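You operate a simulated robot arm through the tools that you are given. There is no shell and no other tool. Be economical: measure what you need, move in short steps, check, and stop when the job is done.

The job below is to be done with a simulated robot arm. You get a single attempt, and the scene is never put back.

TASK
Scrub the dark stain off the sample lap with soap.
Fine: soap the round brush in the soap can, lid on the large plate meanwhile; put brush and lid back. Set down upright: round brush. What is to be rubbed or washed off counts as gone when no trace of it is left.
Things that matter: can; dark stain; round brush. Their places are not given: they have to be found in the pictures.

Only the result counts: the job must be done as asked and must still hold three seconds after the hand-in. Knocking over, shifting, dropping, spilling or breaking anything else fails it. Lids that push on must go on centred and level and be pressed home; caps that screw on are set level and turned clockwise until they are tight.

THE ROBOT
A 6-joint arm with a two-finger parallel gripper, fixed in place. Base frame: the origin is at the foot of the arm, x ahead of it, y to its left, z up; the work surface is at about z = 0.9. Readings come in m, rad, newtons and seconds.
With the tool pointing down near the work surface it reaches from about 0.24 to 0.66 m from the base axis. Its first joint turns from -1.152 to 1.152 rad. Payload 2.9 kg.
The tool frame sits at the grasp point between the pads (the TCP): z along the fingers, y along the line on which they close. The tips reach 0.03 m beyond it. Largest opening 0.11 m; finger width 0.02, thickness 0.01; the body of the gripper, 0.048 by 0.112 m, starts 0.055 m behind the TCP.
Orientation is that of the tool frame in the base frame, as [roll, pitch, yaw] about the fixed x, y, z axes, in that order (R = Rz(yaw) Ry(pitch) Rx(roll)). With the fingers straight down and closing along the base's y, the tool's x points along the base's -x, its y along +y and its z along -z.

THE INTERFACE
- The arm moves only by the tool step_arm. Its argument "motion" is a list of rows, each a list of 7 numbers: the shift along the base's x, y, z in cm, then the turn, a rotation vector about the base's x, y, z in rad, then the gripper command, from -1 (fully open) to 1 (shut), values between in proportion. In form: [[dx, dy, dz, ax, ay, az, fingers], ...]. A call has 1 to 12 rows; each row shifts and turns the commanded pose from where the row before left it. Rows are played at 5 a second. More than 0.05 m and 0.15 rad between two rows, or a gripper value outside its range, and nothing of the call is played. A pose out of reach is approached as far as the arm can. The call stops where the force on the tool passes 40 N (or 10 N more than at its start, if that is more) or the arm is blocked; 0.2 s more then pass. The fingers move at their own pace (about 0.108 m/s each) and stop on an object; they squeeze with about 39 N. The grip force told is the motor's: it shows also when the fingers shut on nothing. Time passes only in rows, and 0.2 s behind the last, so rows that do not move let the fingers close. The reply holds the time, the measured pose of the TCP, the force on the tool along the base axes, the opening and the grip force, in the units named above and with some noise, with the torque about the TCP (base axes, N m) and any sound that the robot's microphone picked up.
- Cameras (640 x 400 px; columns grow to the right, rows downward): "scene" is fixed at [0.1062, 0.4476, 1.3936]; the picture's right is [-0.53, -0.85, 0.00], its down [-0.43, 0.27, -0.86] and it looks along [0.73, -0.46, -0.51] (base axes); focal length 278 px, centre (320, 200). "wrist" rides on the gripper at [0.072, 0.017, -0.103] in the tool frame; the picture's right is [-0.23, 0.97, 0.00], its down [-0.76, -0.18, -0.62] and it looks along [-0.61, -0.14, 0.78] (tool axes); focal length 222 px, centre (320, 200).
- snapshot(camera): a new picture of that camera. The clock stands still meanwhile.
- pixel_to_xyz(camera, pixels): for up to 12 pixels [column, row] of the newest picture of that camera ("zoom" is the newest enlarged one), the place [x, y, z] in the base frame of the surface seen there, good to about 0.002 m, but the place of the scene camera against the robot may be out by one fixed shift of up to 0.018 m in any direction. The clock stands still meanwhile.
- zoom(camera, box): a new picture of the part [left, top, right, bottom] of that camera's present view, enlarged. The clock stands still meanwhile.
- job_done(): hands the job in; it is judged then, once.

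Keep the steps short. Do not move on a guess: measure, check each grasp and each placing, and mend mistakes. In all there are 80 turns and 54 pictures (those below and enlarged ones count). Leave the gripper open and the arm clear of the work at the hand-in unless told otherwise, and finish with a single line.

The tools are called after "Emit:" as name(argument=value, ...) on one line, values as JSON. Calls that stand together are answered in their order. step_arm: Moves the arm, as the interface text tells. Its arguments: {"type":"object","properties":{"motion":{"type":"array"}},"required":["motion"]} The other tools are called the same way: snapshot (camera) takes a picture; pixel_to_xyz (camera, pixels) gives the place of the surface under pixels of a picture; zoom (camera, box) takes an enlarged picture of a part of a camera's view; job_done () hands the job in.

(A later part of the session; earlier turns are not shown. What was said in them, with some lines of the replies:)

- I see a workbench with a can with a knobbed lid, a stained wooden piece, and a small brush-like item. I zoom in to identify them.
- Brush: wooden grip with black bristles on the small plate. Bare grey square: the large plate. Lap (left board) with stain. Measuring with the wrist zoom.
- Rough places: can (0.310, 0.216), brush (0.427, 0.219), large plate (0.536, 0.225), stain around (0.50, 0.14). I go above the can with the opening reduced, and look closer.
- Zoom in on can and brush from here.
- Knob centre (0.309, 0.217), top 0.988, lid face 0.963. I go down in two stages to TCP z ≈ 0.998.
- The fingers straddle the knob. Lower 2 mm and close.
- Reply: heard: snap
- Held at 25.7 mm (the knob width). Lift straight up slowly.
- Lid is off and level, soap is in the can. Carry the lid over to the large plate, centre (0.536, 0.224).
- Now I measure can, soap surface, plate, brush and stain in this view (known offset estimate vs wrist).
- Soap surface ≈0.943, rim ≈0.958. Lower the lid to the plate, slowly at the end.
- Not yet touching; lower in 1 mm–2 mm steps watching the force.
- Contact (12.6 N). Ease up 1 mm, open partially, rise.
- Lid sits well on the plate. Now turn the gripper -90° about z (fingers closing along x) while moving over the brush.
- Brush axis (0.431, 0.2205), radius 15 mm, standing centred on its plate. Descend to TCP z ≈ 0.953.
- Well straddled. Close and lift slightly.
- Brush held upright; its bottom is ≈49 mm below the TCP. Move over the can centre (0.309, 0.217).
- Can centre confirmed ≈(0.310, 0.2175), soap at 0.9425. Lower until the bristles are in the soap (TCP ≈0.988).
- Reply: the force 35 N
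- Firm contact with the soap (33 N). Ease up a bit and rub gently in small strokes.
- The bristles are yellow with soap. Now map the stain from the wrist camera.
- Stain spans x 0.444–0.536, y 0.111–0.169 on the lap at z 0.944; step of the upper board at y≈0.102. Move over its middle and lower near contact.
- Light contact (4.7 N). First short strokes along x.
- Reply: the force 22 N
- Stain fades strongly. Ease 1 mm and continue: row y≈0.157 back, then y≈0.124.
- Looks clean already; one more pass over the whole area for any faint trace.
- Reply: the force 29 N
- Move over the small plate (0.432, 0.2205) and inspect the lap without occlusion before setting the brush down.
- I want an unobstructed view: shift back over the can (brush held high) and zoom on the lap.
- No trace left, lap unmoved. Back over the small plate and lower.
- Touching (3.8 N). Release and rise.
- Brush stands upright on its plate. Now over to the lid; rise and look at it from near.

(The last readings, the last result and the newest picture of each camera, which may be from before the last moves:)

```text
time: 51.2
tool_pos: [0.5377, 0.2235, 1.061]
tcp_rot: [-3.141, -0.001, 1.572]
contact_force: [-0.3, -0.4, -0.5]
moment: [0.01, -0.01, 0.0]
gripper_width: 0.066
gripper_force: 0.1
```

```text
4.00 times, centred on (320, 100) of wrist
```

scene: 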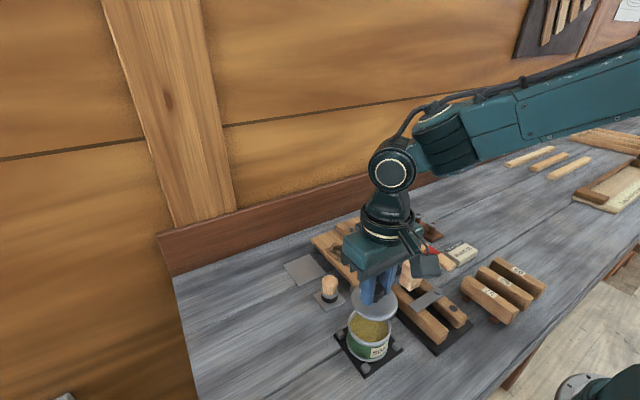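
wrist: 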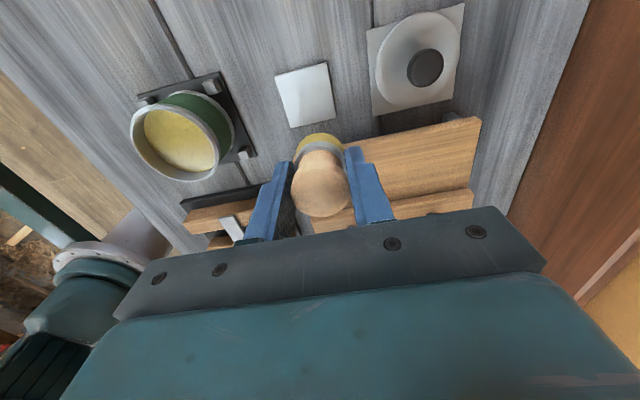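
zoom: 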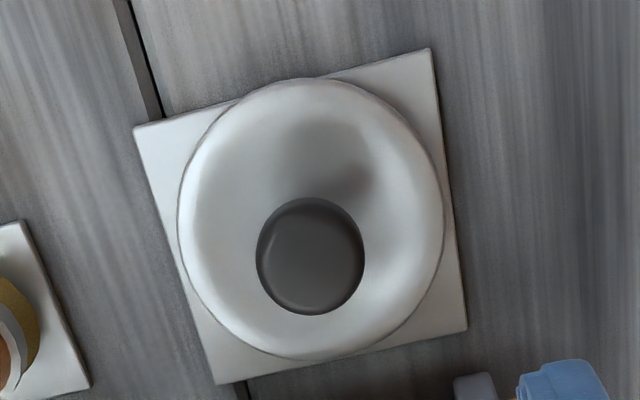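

Emit:
pixel_to_xyz(camera="zoom", pixels=[[310, 257], [261, 257], [360, 257], [310, 204], [310, 310], [182, 220], [440, 220], [310, 85], [310, 350]])

```text
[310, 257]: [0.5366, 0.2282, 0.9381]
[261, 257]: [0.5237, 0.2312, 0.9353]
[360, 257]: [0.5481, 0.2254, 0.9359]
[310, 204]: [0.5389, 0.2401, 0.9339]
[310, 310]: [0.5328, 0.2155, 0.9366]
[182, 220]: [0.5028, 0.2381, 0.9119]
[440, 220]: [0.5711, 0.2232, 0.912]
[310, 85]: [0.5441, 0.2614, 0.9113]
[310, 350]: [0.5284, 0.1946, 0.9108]
```

Lid knob at (0.536, 0.2275), top 0.938. Descend to TCP z≈0.949.

Emit:
step_arm(motion=[[-0.1, 0.4, -4, 0, 0, 0, -0.2], [0, 0, -4, 0, 0, 0, -0.2], [0, 0, -2.5, 0, 0, 0, -0.2], [0, 0, 0, 0, 0, 0, -0.2], [0, 0, 0, 0, 0, 0, -0.2]])

```text
time: 52.4
tool_pos: [0.5351, 0.2306, 0.9561]
tcp_rot: [3.14, 0.001, 1.571]
contact_force: [-0.3, 0.7, 0.4]
moment: [0.0, -0.01, 0.03]
gripper_width: 0.0659
gripper_force: 0.0
```

Emit:
step_arm(motion=[[0.1, -0.25, -0.6, 0, 0, 0, -0.2], [0, 0, 0, 0, 0, 0, -0.2], [0, 0, 0, 0, 0, 0, -0.2]])

Emit:
zoom(camera="scene", box=[256, 220, 384, 300])

```text
time: 53.2
tool_pos: [0.5368, 0.2261, 0.9489]
tcp_rot: [-3.142, -0.001, 1.571]
contact_force: [0.1, 0.1, -0.7]
moment: [-0.01, 0.0, -0.03]
gripper_width: 0.0659
gripper_force: 0.1
```

```text
5.00 times, centred on (320, 260) of scene
```

zoom: 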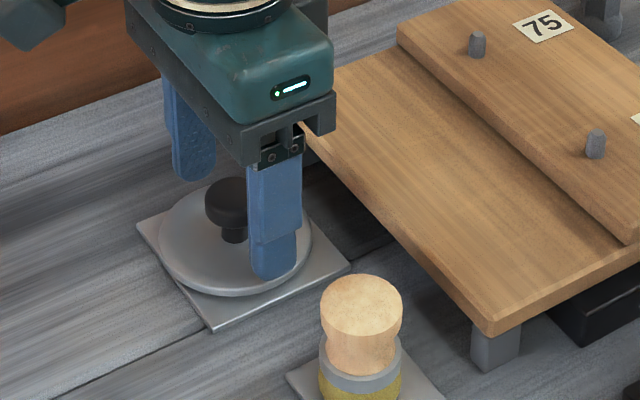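

Emit:
step_arm(motion=[[0, 0.1, 0, 0, 0, 0, -0.2], [0, 0, 0, 0, 0, 0, 1], [0, 0, 0, 0, 0, 0, 1], [0, 0, 0, 0, 0, 0, 1], [0, 0, 1, 0, 0, 0, 1], [0, 0, 4, 0, 0, 0, 1], [0, 0, 4, 0, 0, 0, 1], [0, 0, 2, 0, 0, 0, 1], [0, 0, 0, 0, 0, 0, 1]])

Emit:
zoom(camera="wrist", box=[240, 80, 400, 240])

```text
time: 55.2
tool_pos: [0.5351, 0.2247, 1.0577]
tcp_rot: [-3.142, 0.0, 1.572]
contact_force: [-0.2, 0.3, 0.7]
moment: [0.0, -0.04, -0.01]
gripper_width: 0.0257
gripper_force: 39.3
```

```text
2.50 times, centred on (320, 160) of wrist
```

zoom: 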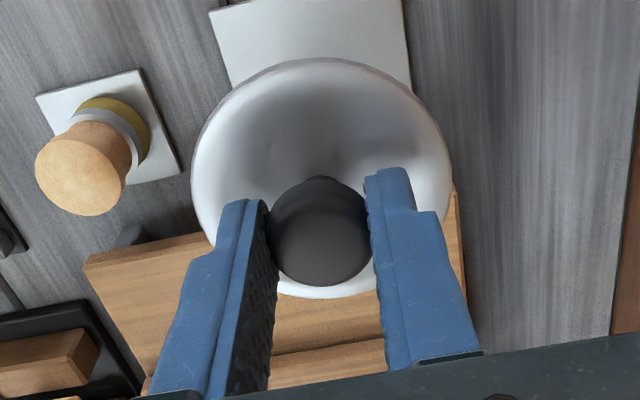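

Emit:
pixel_to_xyz(camera="zoom", pixels=[[195, 170], [448, 170], [312, 62], [325, 294], [318, 245], [318, 190], [318, 278], [205, 130], [436, 110]])

```text
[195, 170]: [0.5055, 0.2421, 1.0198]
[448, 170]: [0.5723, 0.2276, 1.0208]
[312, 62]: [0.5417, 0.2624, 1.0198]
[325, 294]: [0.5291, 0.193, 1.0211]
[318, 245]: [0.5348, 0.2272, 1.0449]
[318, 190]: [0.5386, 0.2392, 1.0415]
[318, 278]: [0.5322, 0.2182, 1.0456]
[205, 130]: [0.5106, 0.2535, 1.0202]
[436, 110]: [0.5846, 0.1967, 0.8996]
```

Lid level, its centre at (0.536, 0.2277). Move by (−22.6, −1.05) cm to bring it above the can centre, a bit high past the brush.

Emit:
step_arm(motion=[[-4.5, -0.2, 0, 0, 0, 0, 1], [-4.5, -0.2, 0, 0, 0, 0, 1], [-4.5, -0.2, 0, 0, 0, 0, 1], [-4.5, -0.2, 0, 0, 0, 0, 1], [-4.6, -0.25, 0, 0, 0, 0, 1], [0, 0, -2, 0, 0, 0, 1], [0, 0, 0, 0, 0, 0, 1], [0, 0, 0, 0, 0, 0, 1]])

Emit:
zoom(camera="wrist", box=[240, 80, 400, 240])

Emit:
zoom(camera="scene", box=[308, 270, 436, 390])

```text
time: 57.0
tool_pos: [0.3072, 0.2162, 1.0415]
tcp_rot: [-3.142, 0.0, 1.571]
contact_force: [0.9, -0.7, -1.0]
moment: [-0.01, 0.02, -0.02]
gripper_width: 0.0256
gripper_force: 39.2
```

```text
2.50 times, centred on (320, 160) of wrist
```

zoom: 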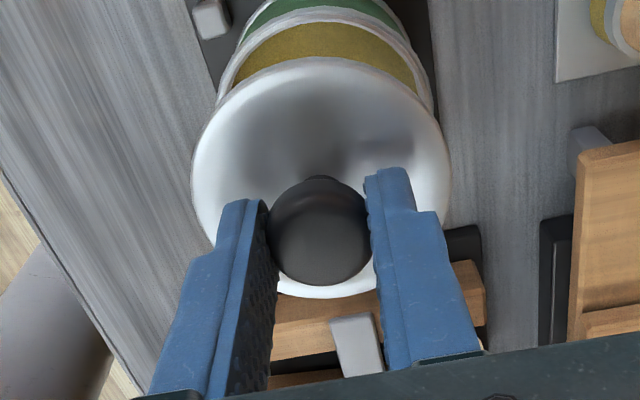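

```text
3.33 times, centred on (372, 330) of scene
```

zoom: 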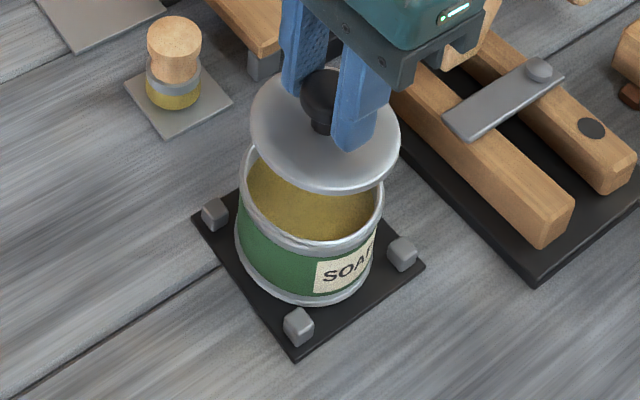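

Emit:
snapshot(camera="wrist")

Emit:
pixel_to_xyz(camera="wrist", pixels=[[279.5, 118], [365, 122], [318, 86], [295, 94], [347, 94], [270, 148], [371, 148], [316.8, 105], [322, 197.6], [318, 178]])

Emit:
pixel_to_xyz(camera="zoom", pixels=[[242, 170], [380, 215], [310, 242], [260, 218], [345, 236], [252, 120], [397, 135], [330, 189], [280, 170], [375, 172]])

```text
16 pictures are left
```

wrist: 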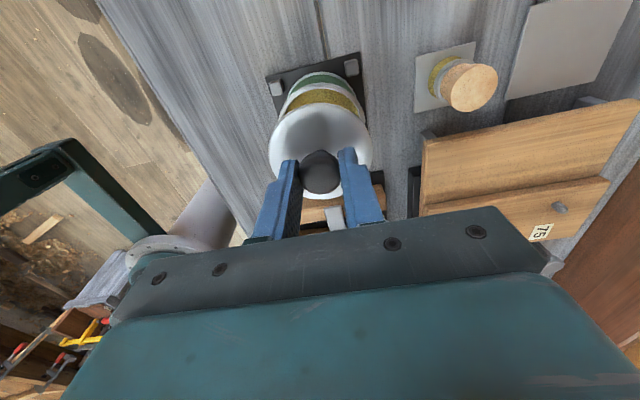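

```text
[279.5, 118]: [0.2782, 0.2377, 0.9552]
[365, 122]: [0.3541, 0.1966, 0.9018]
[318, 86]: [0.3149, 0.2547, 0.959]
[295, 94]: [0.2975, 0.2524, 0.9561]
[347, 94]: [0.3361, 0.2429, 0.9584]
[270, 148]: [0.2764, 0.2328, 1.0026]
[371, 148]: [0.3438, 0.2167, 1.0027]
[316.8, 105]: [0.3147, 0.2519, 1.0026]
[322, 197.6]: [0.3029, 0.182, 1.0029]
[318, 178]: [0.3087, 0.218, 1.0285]
```

```text
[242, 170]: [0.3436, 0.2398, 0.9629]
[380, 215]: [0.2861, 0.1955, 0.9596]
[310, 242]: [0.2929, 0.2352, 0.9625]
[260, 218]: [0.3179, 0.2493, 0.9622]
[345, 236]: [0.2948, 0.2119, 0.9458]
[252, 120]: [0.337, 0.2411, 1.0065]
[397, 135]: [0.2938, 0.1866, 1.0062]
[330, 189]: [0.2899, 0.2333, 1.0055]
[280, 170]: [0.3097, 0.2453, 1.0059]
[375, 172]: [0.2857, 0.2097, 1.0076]
```

Lid centre (0.3085, 0.217) agrees with where it sat originally (0.309, 0.217) within 1 mm. Lower gently.

Emit:
step_arm(motion=[[0.05, 0, -1.5, 0, 0, 0, 1], [0, 0, -1, 0, 0, 0, 1], [0, 0, -0.5, 0, 0, 0, 1], [0, 0, 0, 0, 0, 0, 1]])

```text
time: 58.0
tool_pos: [0.3099, 0.2143, 1.01]
tcp_rot: [-3.14, 0.0, 1.572]
contact_force: [0.1, 0.9, -0.5]
moment: [0.0, -0.02, -0.05]
gripper_width: 0.0254
gripper_force: 38.7
```

Emit:
step_arm(motion=[[0, 0, -0.3, 0, 0, 0, 1], [0, 0, -0.2, 0, 0, 0, 1], [0, 0, 0, 0, 0, 0, 1]])

Emit:
zoom(camera="scene", box=[324, 290, 420, 370])

```text
time: 58.8
tool_pos: [0.3096, 0.2147, 1.0047]
tcp_rot: [3.141, 0.0, 1.57]
contact_force: [-0.4, -0.5, -0.5]
moment: [0.01, 0.02, -0.01]
gripper_width: 0.0254
gripper_force: 39.1
```

```text
5.00 times, centred on (372, 330) of scene
```

zoom: 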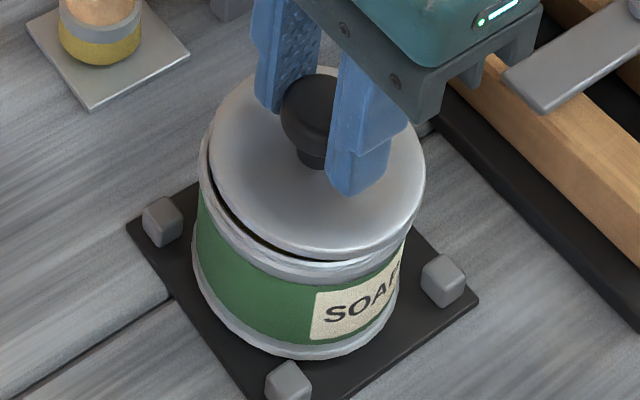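

The gap shows the lid about 1.5 mm off toward image-right (−x, −y). Correct by (+1, +1.5) mm and look again.

Emit:
step_arm(motion=[[0.1, 0.15, 0, 0, 0, 0, 1], [0, 0, 0, 0, 0, 0, 1], [0, 0, 0, 0, 0, 0, 1]])

Emit:
zoom(camera="scene", box=[324, 290, 420, 370])

Emit:
zoom(camera="wrist", box=[250, 60, 390, 200])

```text
time: 59.6
tool_pos: [0.3103, 0.2172, 1.0049]
tcp_rot: [3.141, -0.001, 1.571]
contact_force: [0.5, 0.0, -0.4]
moment: [0.03, -0.01, 0.02]
gripper_width: 0.0254
gripper_force: 39.0
```

```text
5.00 times, centred on (372, 330) of scene
```

zoom: 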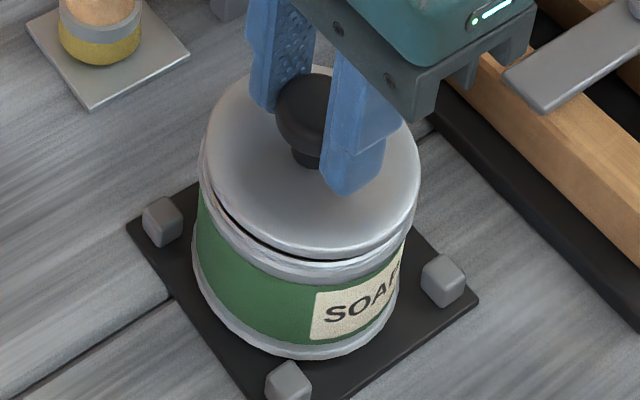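

```text
2.86 times, centred on (320, 130) of wrist
```

zoom: 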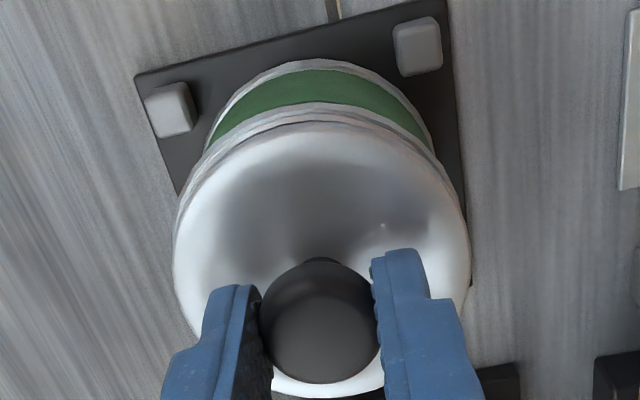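

Nearly concentric; nudge 0.5 mm more and lower until contact.

Emit:
step_arm(motion=[[0.03, 0.05, -0.1, 0, 0, 0, 1], [0, 0, -0.15, 0, 0, 0, 1], [0, 0, -0.15, 0, 0, 0, 1], [0, 0, 0, 0, 0, 0, 1]])

Emit:
zoom(camera="scene", box=[324, 290, 420, 370])

```text
time: 60.6
tool_pos: [0.3111, 0.2164, 1.0013]
tcp_rot: [3.14, 0.0, 1.569]
contact_force: [0.2, -0.6, -1.0]
moment: [-0.02, -0.01, 0.0]
gripper_width: 0.0255
gripper_force: 39.2
```

```text
5.00 times, centred on (372, 330) of scene
```

zoom: 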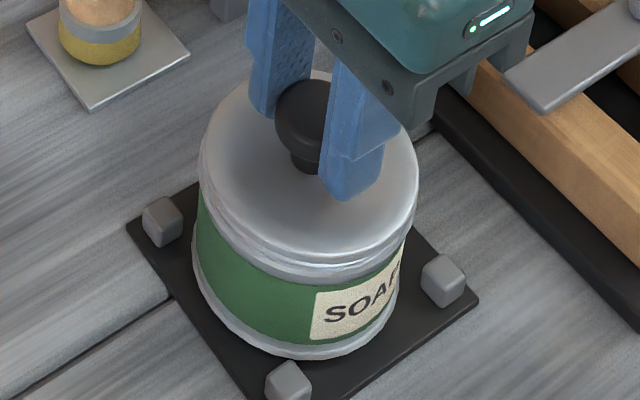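

Well aligned, closing on the rim. Continue down to contact and press.

Emit:
step_arm(motion=[[0, 0, -0.15, 0, 0, 0, 1], [0, 0, -0.15, 0, 0, 0, 1], [0, 0, 0, 0, 0, 0, 1]])

```text
time: 61.3
tool_pos: [0.3117, 0.2172, 1.0003]
tcp_rot: [3.133, -0.004, 1.57]
contact_force: [-1.2, -1.0, 2.8]
moment: [-0.11, 0.0, -0.02]
gripper_width: 0.0257
gripper_force: 38.8
stopped in row 3: the force on the tool passed its limit at 41 N (the readings are from after the stop); the commanded pose is now the measured one
```

Emit:
zoom(camera="scene", box=[324, 290, 420, 370])

Emit:
step_arm(motion=[[0, 0, 0, 0, 0, 0, 1]])

```text
5.00 times, centred on (372, 330) of scene
```

zoom: 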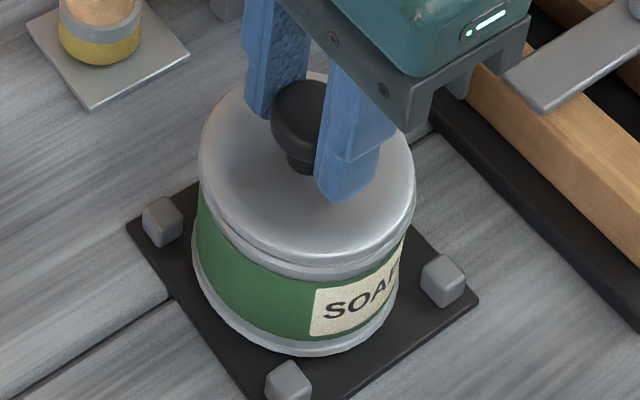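

```text
time: 61.7
tool_pos: [0.313, 0.217, 0.9997]
tcp_rot: [3.134, -0.004, 1.569]
contact_force: [0.0, -0.4, 4.3]
moment: [-0.02, -0.03, -0.01]
gripper_width: 0.0255
gripper_force: 39.5
```

Level the tool (tiny tilt) and press again in small steps, listening for a snap.

Emit:
step_arm(motion=[[0, 0, 0, 0.0075, 0.004, 0, 1], [0, 0, -0.1, 0, 0, 0, 1], [0, 0, -0.1, 0, 0, 0, 1], [0, 0, -0.1, 0, 0, 0, 1], [0, 0, 0, 0, 0, 0, 1]])

```text
time: 62.6
tool_pos: [0.312, 0.2177, 0.9991]
tcp_rot: [3.136, -0.014, 1.569]
contact_force: [-0.1, -0.5, 3.2]
moment: [0.04, -0.06, 0.0]
gripper_width: 0.0257
gripper_force: 39.2
stopped in row 4: the force on the tool passed its limit at 42 N (the readings are from after the stop); the commanded pose is now the measured one
```

Release, rise and measure the lid's height and level.

Emit:
step_arm(motion=[[0, 0, 0, 0, 0, 0, -0.2], [0, 0, 0, 0, 0, 0, -0.2], [0, 0, 2, 0.0056, 0.014, 0, -0.2], [0, 0, 3, 0, 0, 0, -0.2], [0, 0, 2, 0, 0, 0, -0.2], [0, 0, 0, 0, 0, 0, -0.2]])

Emit:
zoom(camera="wrist", box=[250, 50, 390, 150])

Emit:
zoom(camera="scene", box=[324, 290, 420, 370])

```text
time: 64.0
tool_pos: [0.313, 0.2183, 1.0689]
tcp_rot: [-3.132, -0.018, 1.567]
contact_force: [-0.2, -0.4, 0.1]
moment: [0.0, -0.02, -0.02]
gripper_width: 0.0658
gripper_force: 0.0
heard: snap
```

```text
4.00 times, centred on (320, 100) of wrist
```

zoom: 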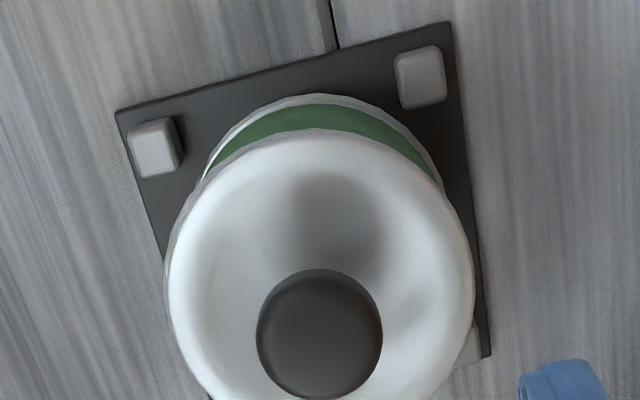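

```text
5.00 times, centred on (372, 330) of scene
```

zoom: 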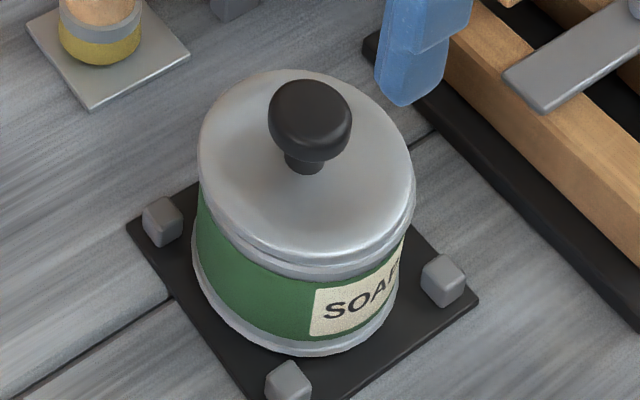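

A snap was heard. Check lid heights against the original (scene: knob top 0.992, face 0.967).

Emit:
pixel_to_xyz(camera="zoom", pixels=[[310, 100], [310, 110], [240, 180], [300, 210], [370, 210], [390, 150], [235, 120], [320, 225]])

Emit:
pixel_to_xyz(camera="scene", pixels=[[372, 313], [357, 330], [372, 340], [372, 312]])

```text
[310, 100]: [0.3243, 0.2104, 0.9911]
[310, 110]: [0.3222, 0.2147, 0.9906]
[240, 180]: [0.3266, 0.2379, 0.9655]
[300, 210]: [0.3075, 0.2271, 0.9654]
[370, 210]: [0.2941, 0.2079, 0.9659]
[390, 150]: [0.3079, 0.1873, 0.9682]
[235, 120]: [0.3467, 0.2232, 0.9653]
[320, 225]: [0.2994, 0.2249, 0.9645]
```

```text
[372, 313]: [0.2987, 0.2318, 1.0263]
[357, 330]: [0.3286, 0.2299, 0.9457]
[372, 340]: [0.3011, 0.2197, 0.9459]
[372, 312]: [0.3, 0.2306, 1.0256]
```

Height is back to the original. To be sure it's pressed home evenly, I level the tool, close the fingers and press on the knob's top.

Emit:
step_arm(motion=[[-0.15, -0.1, 0, -0.018, -0.0096, 0, 1], [0, 0, 0, 0, 0, 0, 1], [0, 0, -2, 0, 0, 0, 1], [0, 0, -2, 0, 0, 0, 1], [0, 0, 0, 0, 0, 0, 1], [0, 0, 0, 0, 0, 0, 1]])

Emit:
zoom(camera="scene", box=[324, 280, 420, 360])

```text
time: 65.4
tool_pos: [0.3108, 0.2163, 1.0277]
tcp_rot: [-3.141, 0.0, 1.567]
contact_force: [-0.3, 0.7, 0.0]
moment: [0.0, -0.02, -0.02]
gripper_width: 0.0001
gripper_force: 37.2
```

```text
5.00 times, centred on (372, 320) of scene
```

zoom: 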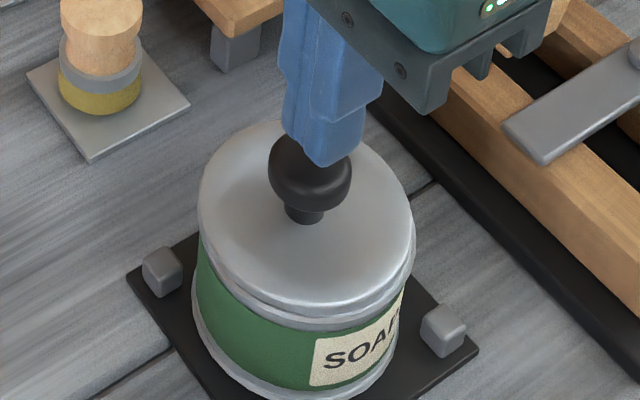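

Emit:
step_arm(motion=[[0, 0, -0.5, 0, 0, 0, 1], [0, 0, -0.3, 0, 0, 0, 1], [0, 0, -0.2, 0, 0, 0, 1], [0, 0, -0.15, 0, 0, 0, 1], [0, 0, -0.15, 0, 0, 0, 1], [0, 0, -0.1, 0, 0, 0, 1], [0, 0, -0.1, 0, 0, 0, 1]])

```text
time: 66.9
tool_pos: [0.3112, 0.2172, 1.019]
tcp_rot: [3.137, 0.0, 1.565]
contact_force: [-2.3, -5.3, 10.0]
moment: [-0.12, 0.09, -0.02]
gripper_width: 0.0002
gripper_force: 38.2
stopped in row 7: the force on the tool passed its limit at 45 N (the readings are from after the stop); the commanded pose is now the measured one
```

Pressed 45 N with no travel: the lid is home. Rise, move clear, open, and check.

Emit:
step_arm(motion=[[0, 0, 2, 0, 0, 0, 1], [0, 0, 4, 0, 0, 0, 0], [0, 0, 5, 0, 0, 0, -1], [2, -2, 5, 0, 0, 0, -1], [2, -4, 4, 0, 0, 0, -1], [0, -4, 2, 0, 0, 0, -1], [0, -4, 0, 0, 0, 0, -1], [0, 0, 0, 0, 0, 0, -1]])

Emit:
zoom(camera="scene", box=[270, 200, 478, 380])

Emit:
zoom(camera="scene", box=[324, 290, 420, 370])

```text
refused: row 4 steps farther than a row can; nothing moved
```

```text
2.22 times, centred on (374, 290) of scene
```

zoom: 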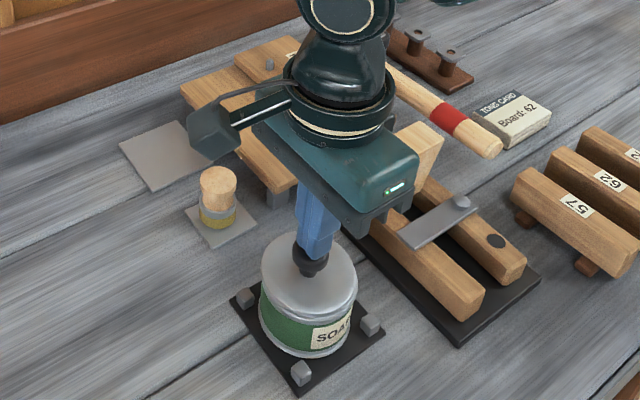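

```text
5.00 times, centred on (372, 330) of scene
```

zoom: 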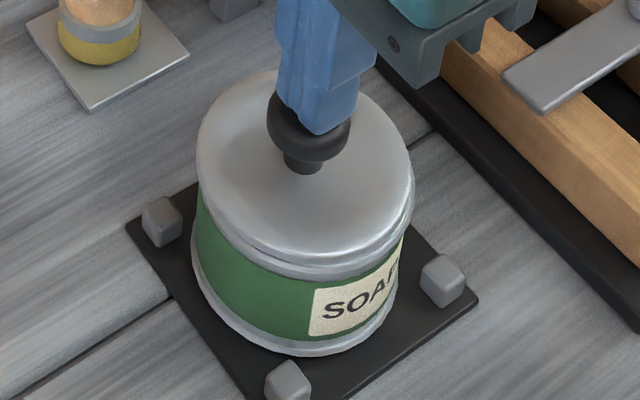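

The move was refused for length; repeat with shorter rows.

Emit:
step_arm(motion=[[0, 0, 2, 0, 0, 0, 1], [0, 0, 4, 0, 0, 0, 0], [0, 0, 4, 0, 0, 0, -1], [0, 0, 4, 0, 0, 0, -1], [2, -3, 2, 0, 0, 0, -1], [2, -3, 2, 0, 0, 0, -1], [0, -4, 1, 0, 0, 0, -1], [0, -4, 0, 0, 0, 0, -1], [0, 0, 0, 0, 0, 0, -1]])

Emit:
zoom(camera="scene", box=[270, 200, 478, 380])

Emit:
zoom(camera="scene", box=[324, 290, 420, 370])

```text
time: 68.9
tool_pos: [0.3525, 0.0759, 1.206]
tcp_rot: [3.136, -0.003, 1.568]
contact_force: [0.5, 0.0, -0.2]
moment: [0.01, -0.02, -0.01]
gripper_width: 0.1099
gripper_force: 0.0
```

```text
2.22 times, centred on (374, 290) of scene
```

zoom: 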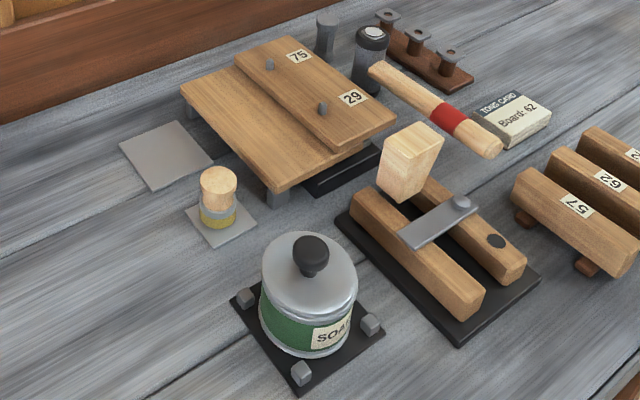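

```text
5.00 times, centred on (372, 330) of scene
```

zoom: 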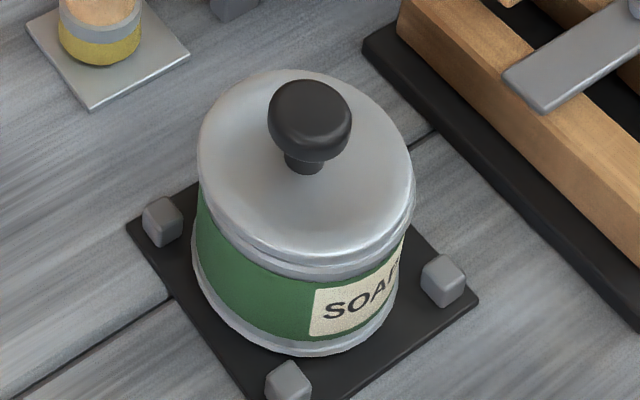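

Everything is in place; last, check the lid's level by points on its face.

Emit:
pixel_to_xyz(camera="zoom", pixels=[[225, 150], [235, 170], [225, 130], [385, 165], [390, 180], [380, 145], [300, 225], [280, 220], [320, 225], [280, 82], [260, 90], [340, 90]])

Emit:
zoom(camera="scene", box=[304, 220, 384, 280])

```text
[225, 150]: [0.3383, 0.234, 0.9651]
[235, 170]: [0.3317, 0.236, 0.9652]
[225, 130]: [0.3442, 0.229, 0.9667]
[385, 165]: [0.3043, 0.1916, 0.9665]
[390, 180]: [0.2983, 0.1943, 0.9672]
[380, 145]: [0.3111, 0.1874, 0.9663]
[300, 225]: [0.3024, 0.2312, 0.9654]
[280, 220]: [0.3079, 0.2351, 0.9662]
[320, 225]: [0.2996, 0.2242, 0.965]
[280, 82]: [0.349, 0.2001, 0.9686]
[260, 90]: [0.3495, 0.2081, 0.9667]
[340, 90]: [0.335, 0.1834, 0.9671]
```

```text
6.67 times, centred on (344, 250) of scene
```

zoom: 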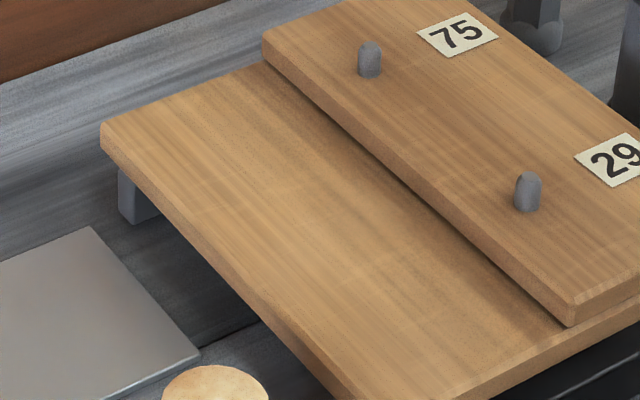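

Slight difference (≈1 mm) between the lid's sides may be noise; I check from above with the wrist camera.

Emit:
step_arm(motion=[[0, 4, 0, 0, 0, 0, -1], [-1, 4, 0, 0, 0, 0, -1], [-1.5, 3, -2, 0, 0, 0, -1], [-1.6, 2.5, -4, 0, 0, 0, -1], [0, 0, -4, 0, 0, 0, -1], [0, 0, 0, 0.003, -0.005, 0, -1], [0, 0, 0, 0, 0, 0, -1]])

Emit:
zoom(camera="wrist", box=[256, 30, 384, 150])

```text
time: 70.5
tool_pos: [0.3128, 0.2109, 1.1063]
tcp_rot: [3.132, -0.004, 1.565]
contact_force: [-0.9, 0.3, 0.1]
moment: [-0.01, 0.01, 0.03]
gripper_width: 0.11
gripper_force: 0.1
```

```text
3.33 times, centred on (320, 90) of wrist
```

zoom: 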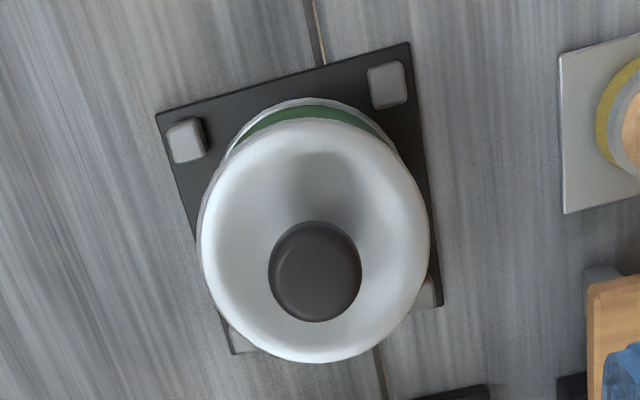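

Emit:
pixel_to_xyz(camera="zoom", pixels=[[315, 140], [280, 145], [350, 145], [300, 345], [330, 345], [270, 335], [220, 230], [220, 260], [225, 200], [412, 230], [410, 260], [405, 200]])

Emit:
pixel_to_xyz(camera="zoom", pixels=[[310, 150], [290, 150], [335, 150], [315, 340], [345, 340], [285, 340], [215, 240], [230, 280], [235, 200], [415, 240], [400, 280], [395, 200]])

```text
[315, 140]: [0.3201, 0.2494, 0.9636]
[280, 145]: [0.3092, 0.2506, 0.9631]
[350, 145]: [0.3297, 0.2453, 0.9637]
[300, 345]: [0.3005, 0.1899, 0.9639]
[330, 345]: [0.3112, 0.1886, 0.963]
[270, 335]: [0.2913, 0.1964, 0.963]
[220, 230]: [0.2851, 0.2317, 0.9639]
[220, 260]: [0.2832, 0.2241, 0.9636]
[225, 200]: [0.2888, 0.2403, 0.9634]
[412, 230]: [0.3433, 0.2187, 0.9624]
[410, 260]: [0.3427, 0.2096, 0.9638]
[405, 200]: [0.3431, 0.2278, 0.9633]
```

```text
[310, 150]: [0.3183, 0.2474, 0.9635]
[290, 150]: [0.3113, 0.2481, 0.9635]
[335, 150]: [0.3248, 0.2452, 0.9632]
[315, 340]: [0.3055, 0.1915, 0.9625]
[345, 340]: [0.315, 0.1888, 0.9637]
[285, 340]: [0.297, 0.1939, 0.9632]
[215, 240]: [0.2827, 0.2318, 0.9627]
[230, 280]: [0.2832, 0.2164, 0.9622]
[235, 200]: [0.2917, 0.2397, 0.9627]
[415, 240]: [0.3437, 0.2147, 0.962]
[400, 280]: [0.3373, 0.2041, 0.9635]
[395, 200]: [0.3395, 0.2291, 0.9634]
```

The lid is level (0.963 all round, as at the start) and home. Retreat up and clear.

Emit:
step_arm(motion=[[0, 0, 4, 0, 0, 0, -1], [0, 0, 4, 0, 0, 0, -1], [1, -3, 3, 0, 0, 0, -1], [1, -3, 2, 0, 0, 0, -1], [0, 0, 0, 0, 0, 0, -1]])

Emit:
job_done()

```text
time: 71.7
tool_pos: [0.3285, 0.1507, 1.2389]
tcp_rot: [3.131, -0.004, 1.569]
contact_force: [0.2, 0.1, -0.6]
moment: [-0.02, 0.01, 0.01]
gripper_width: 0.1099
gripper_force: 0.2
```

```text
The job is handed in.
```

The stain is scrubbed off the sample lap with no trace visible in the last pictures, the round brush stands upright on its plate, and the lid is pressed home and level on the soap can.
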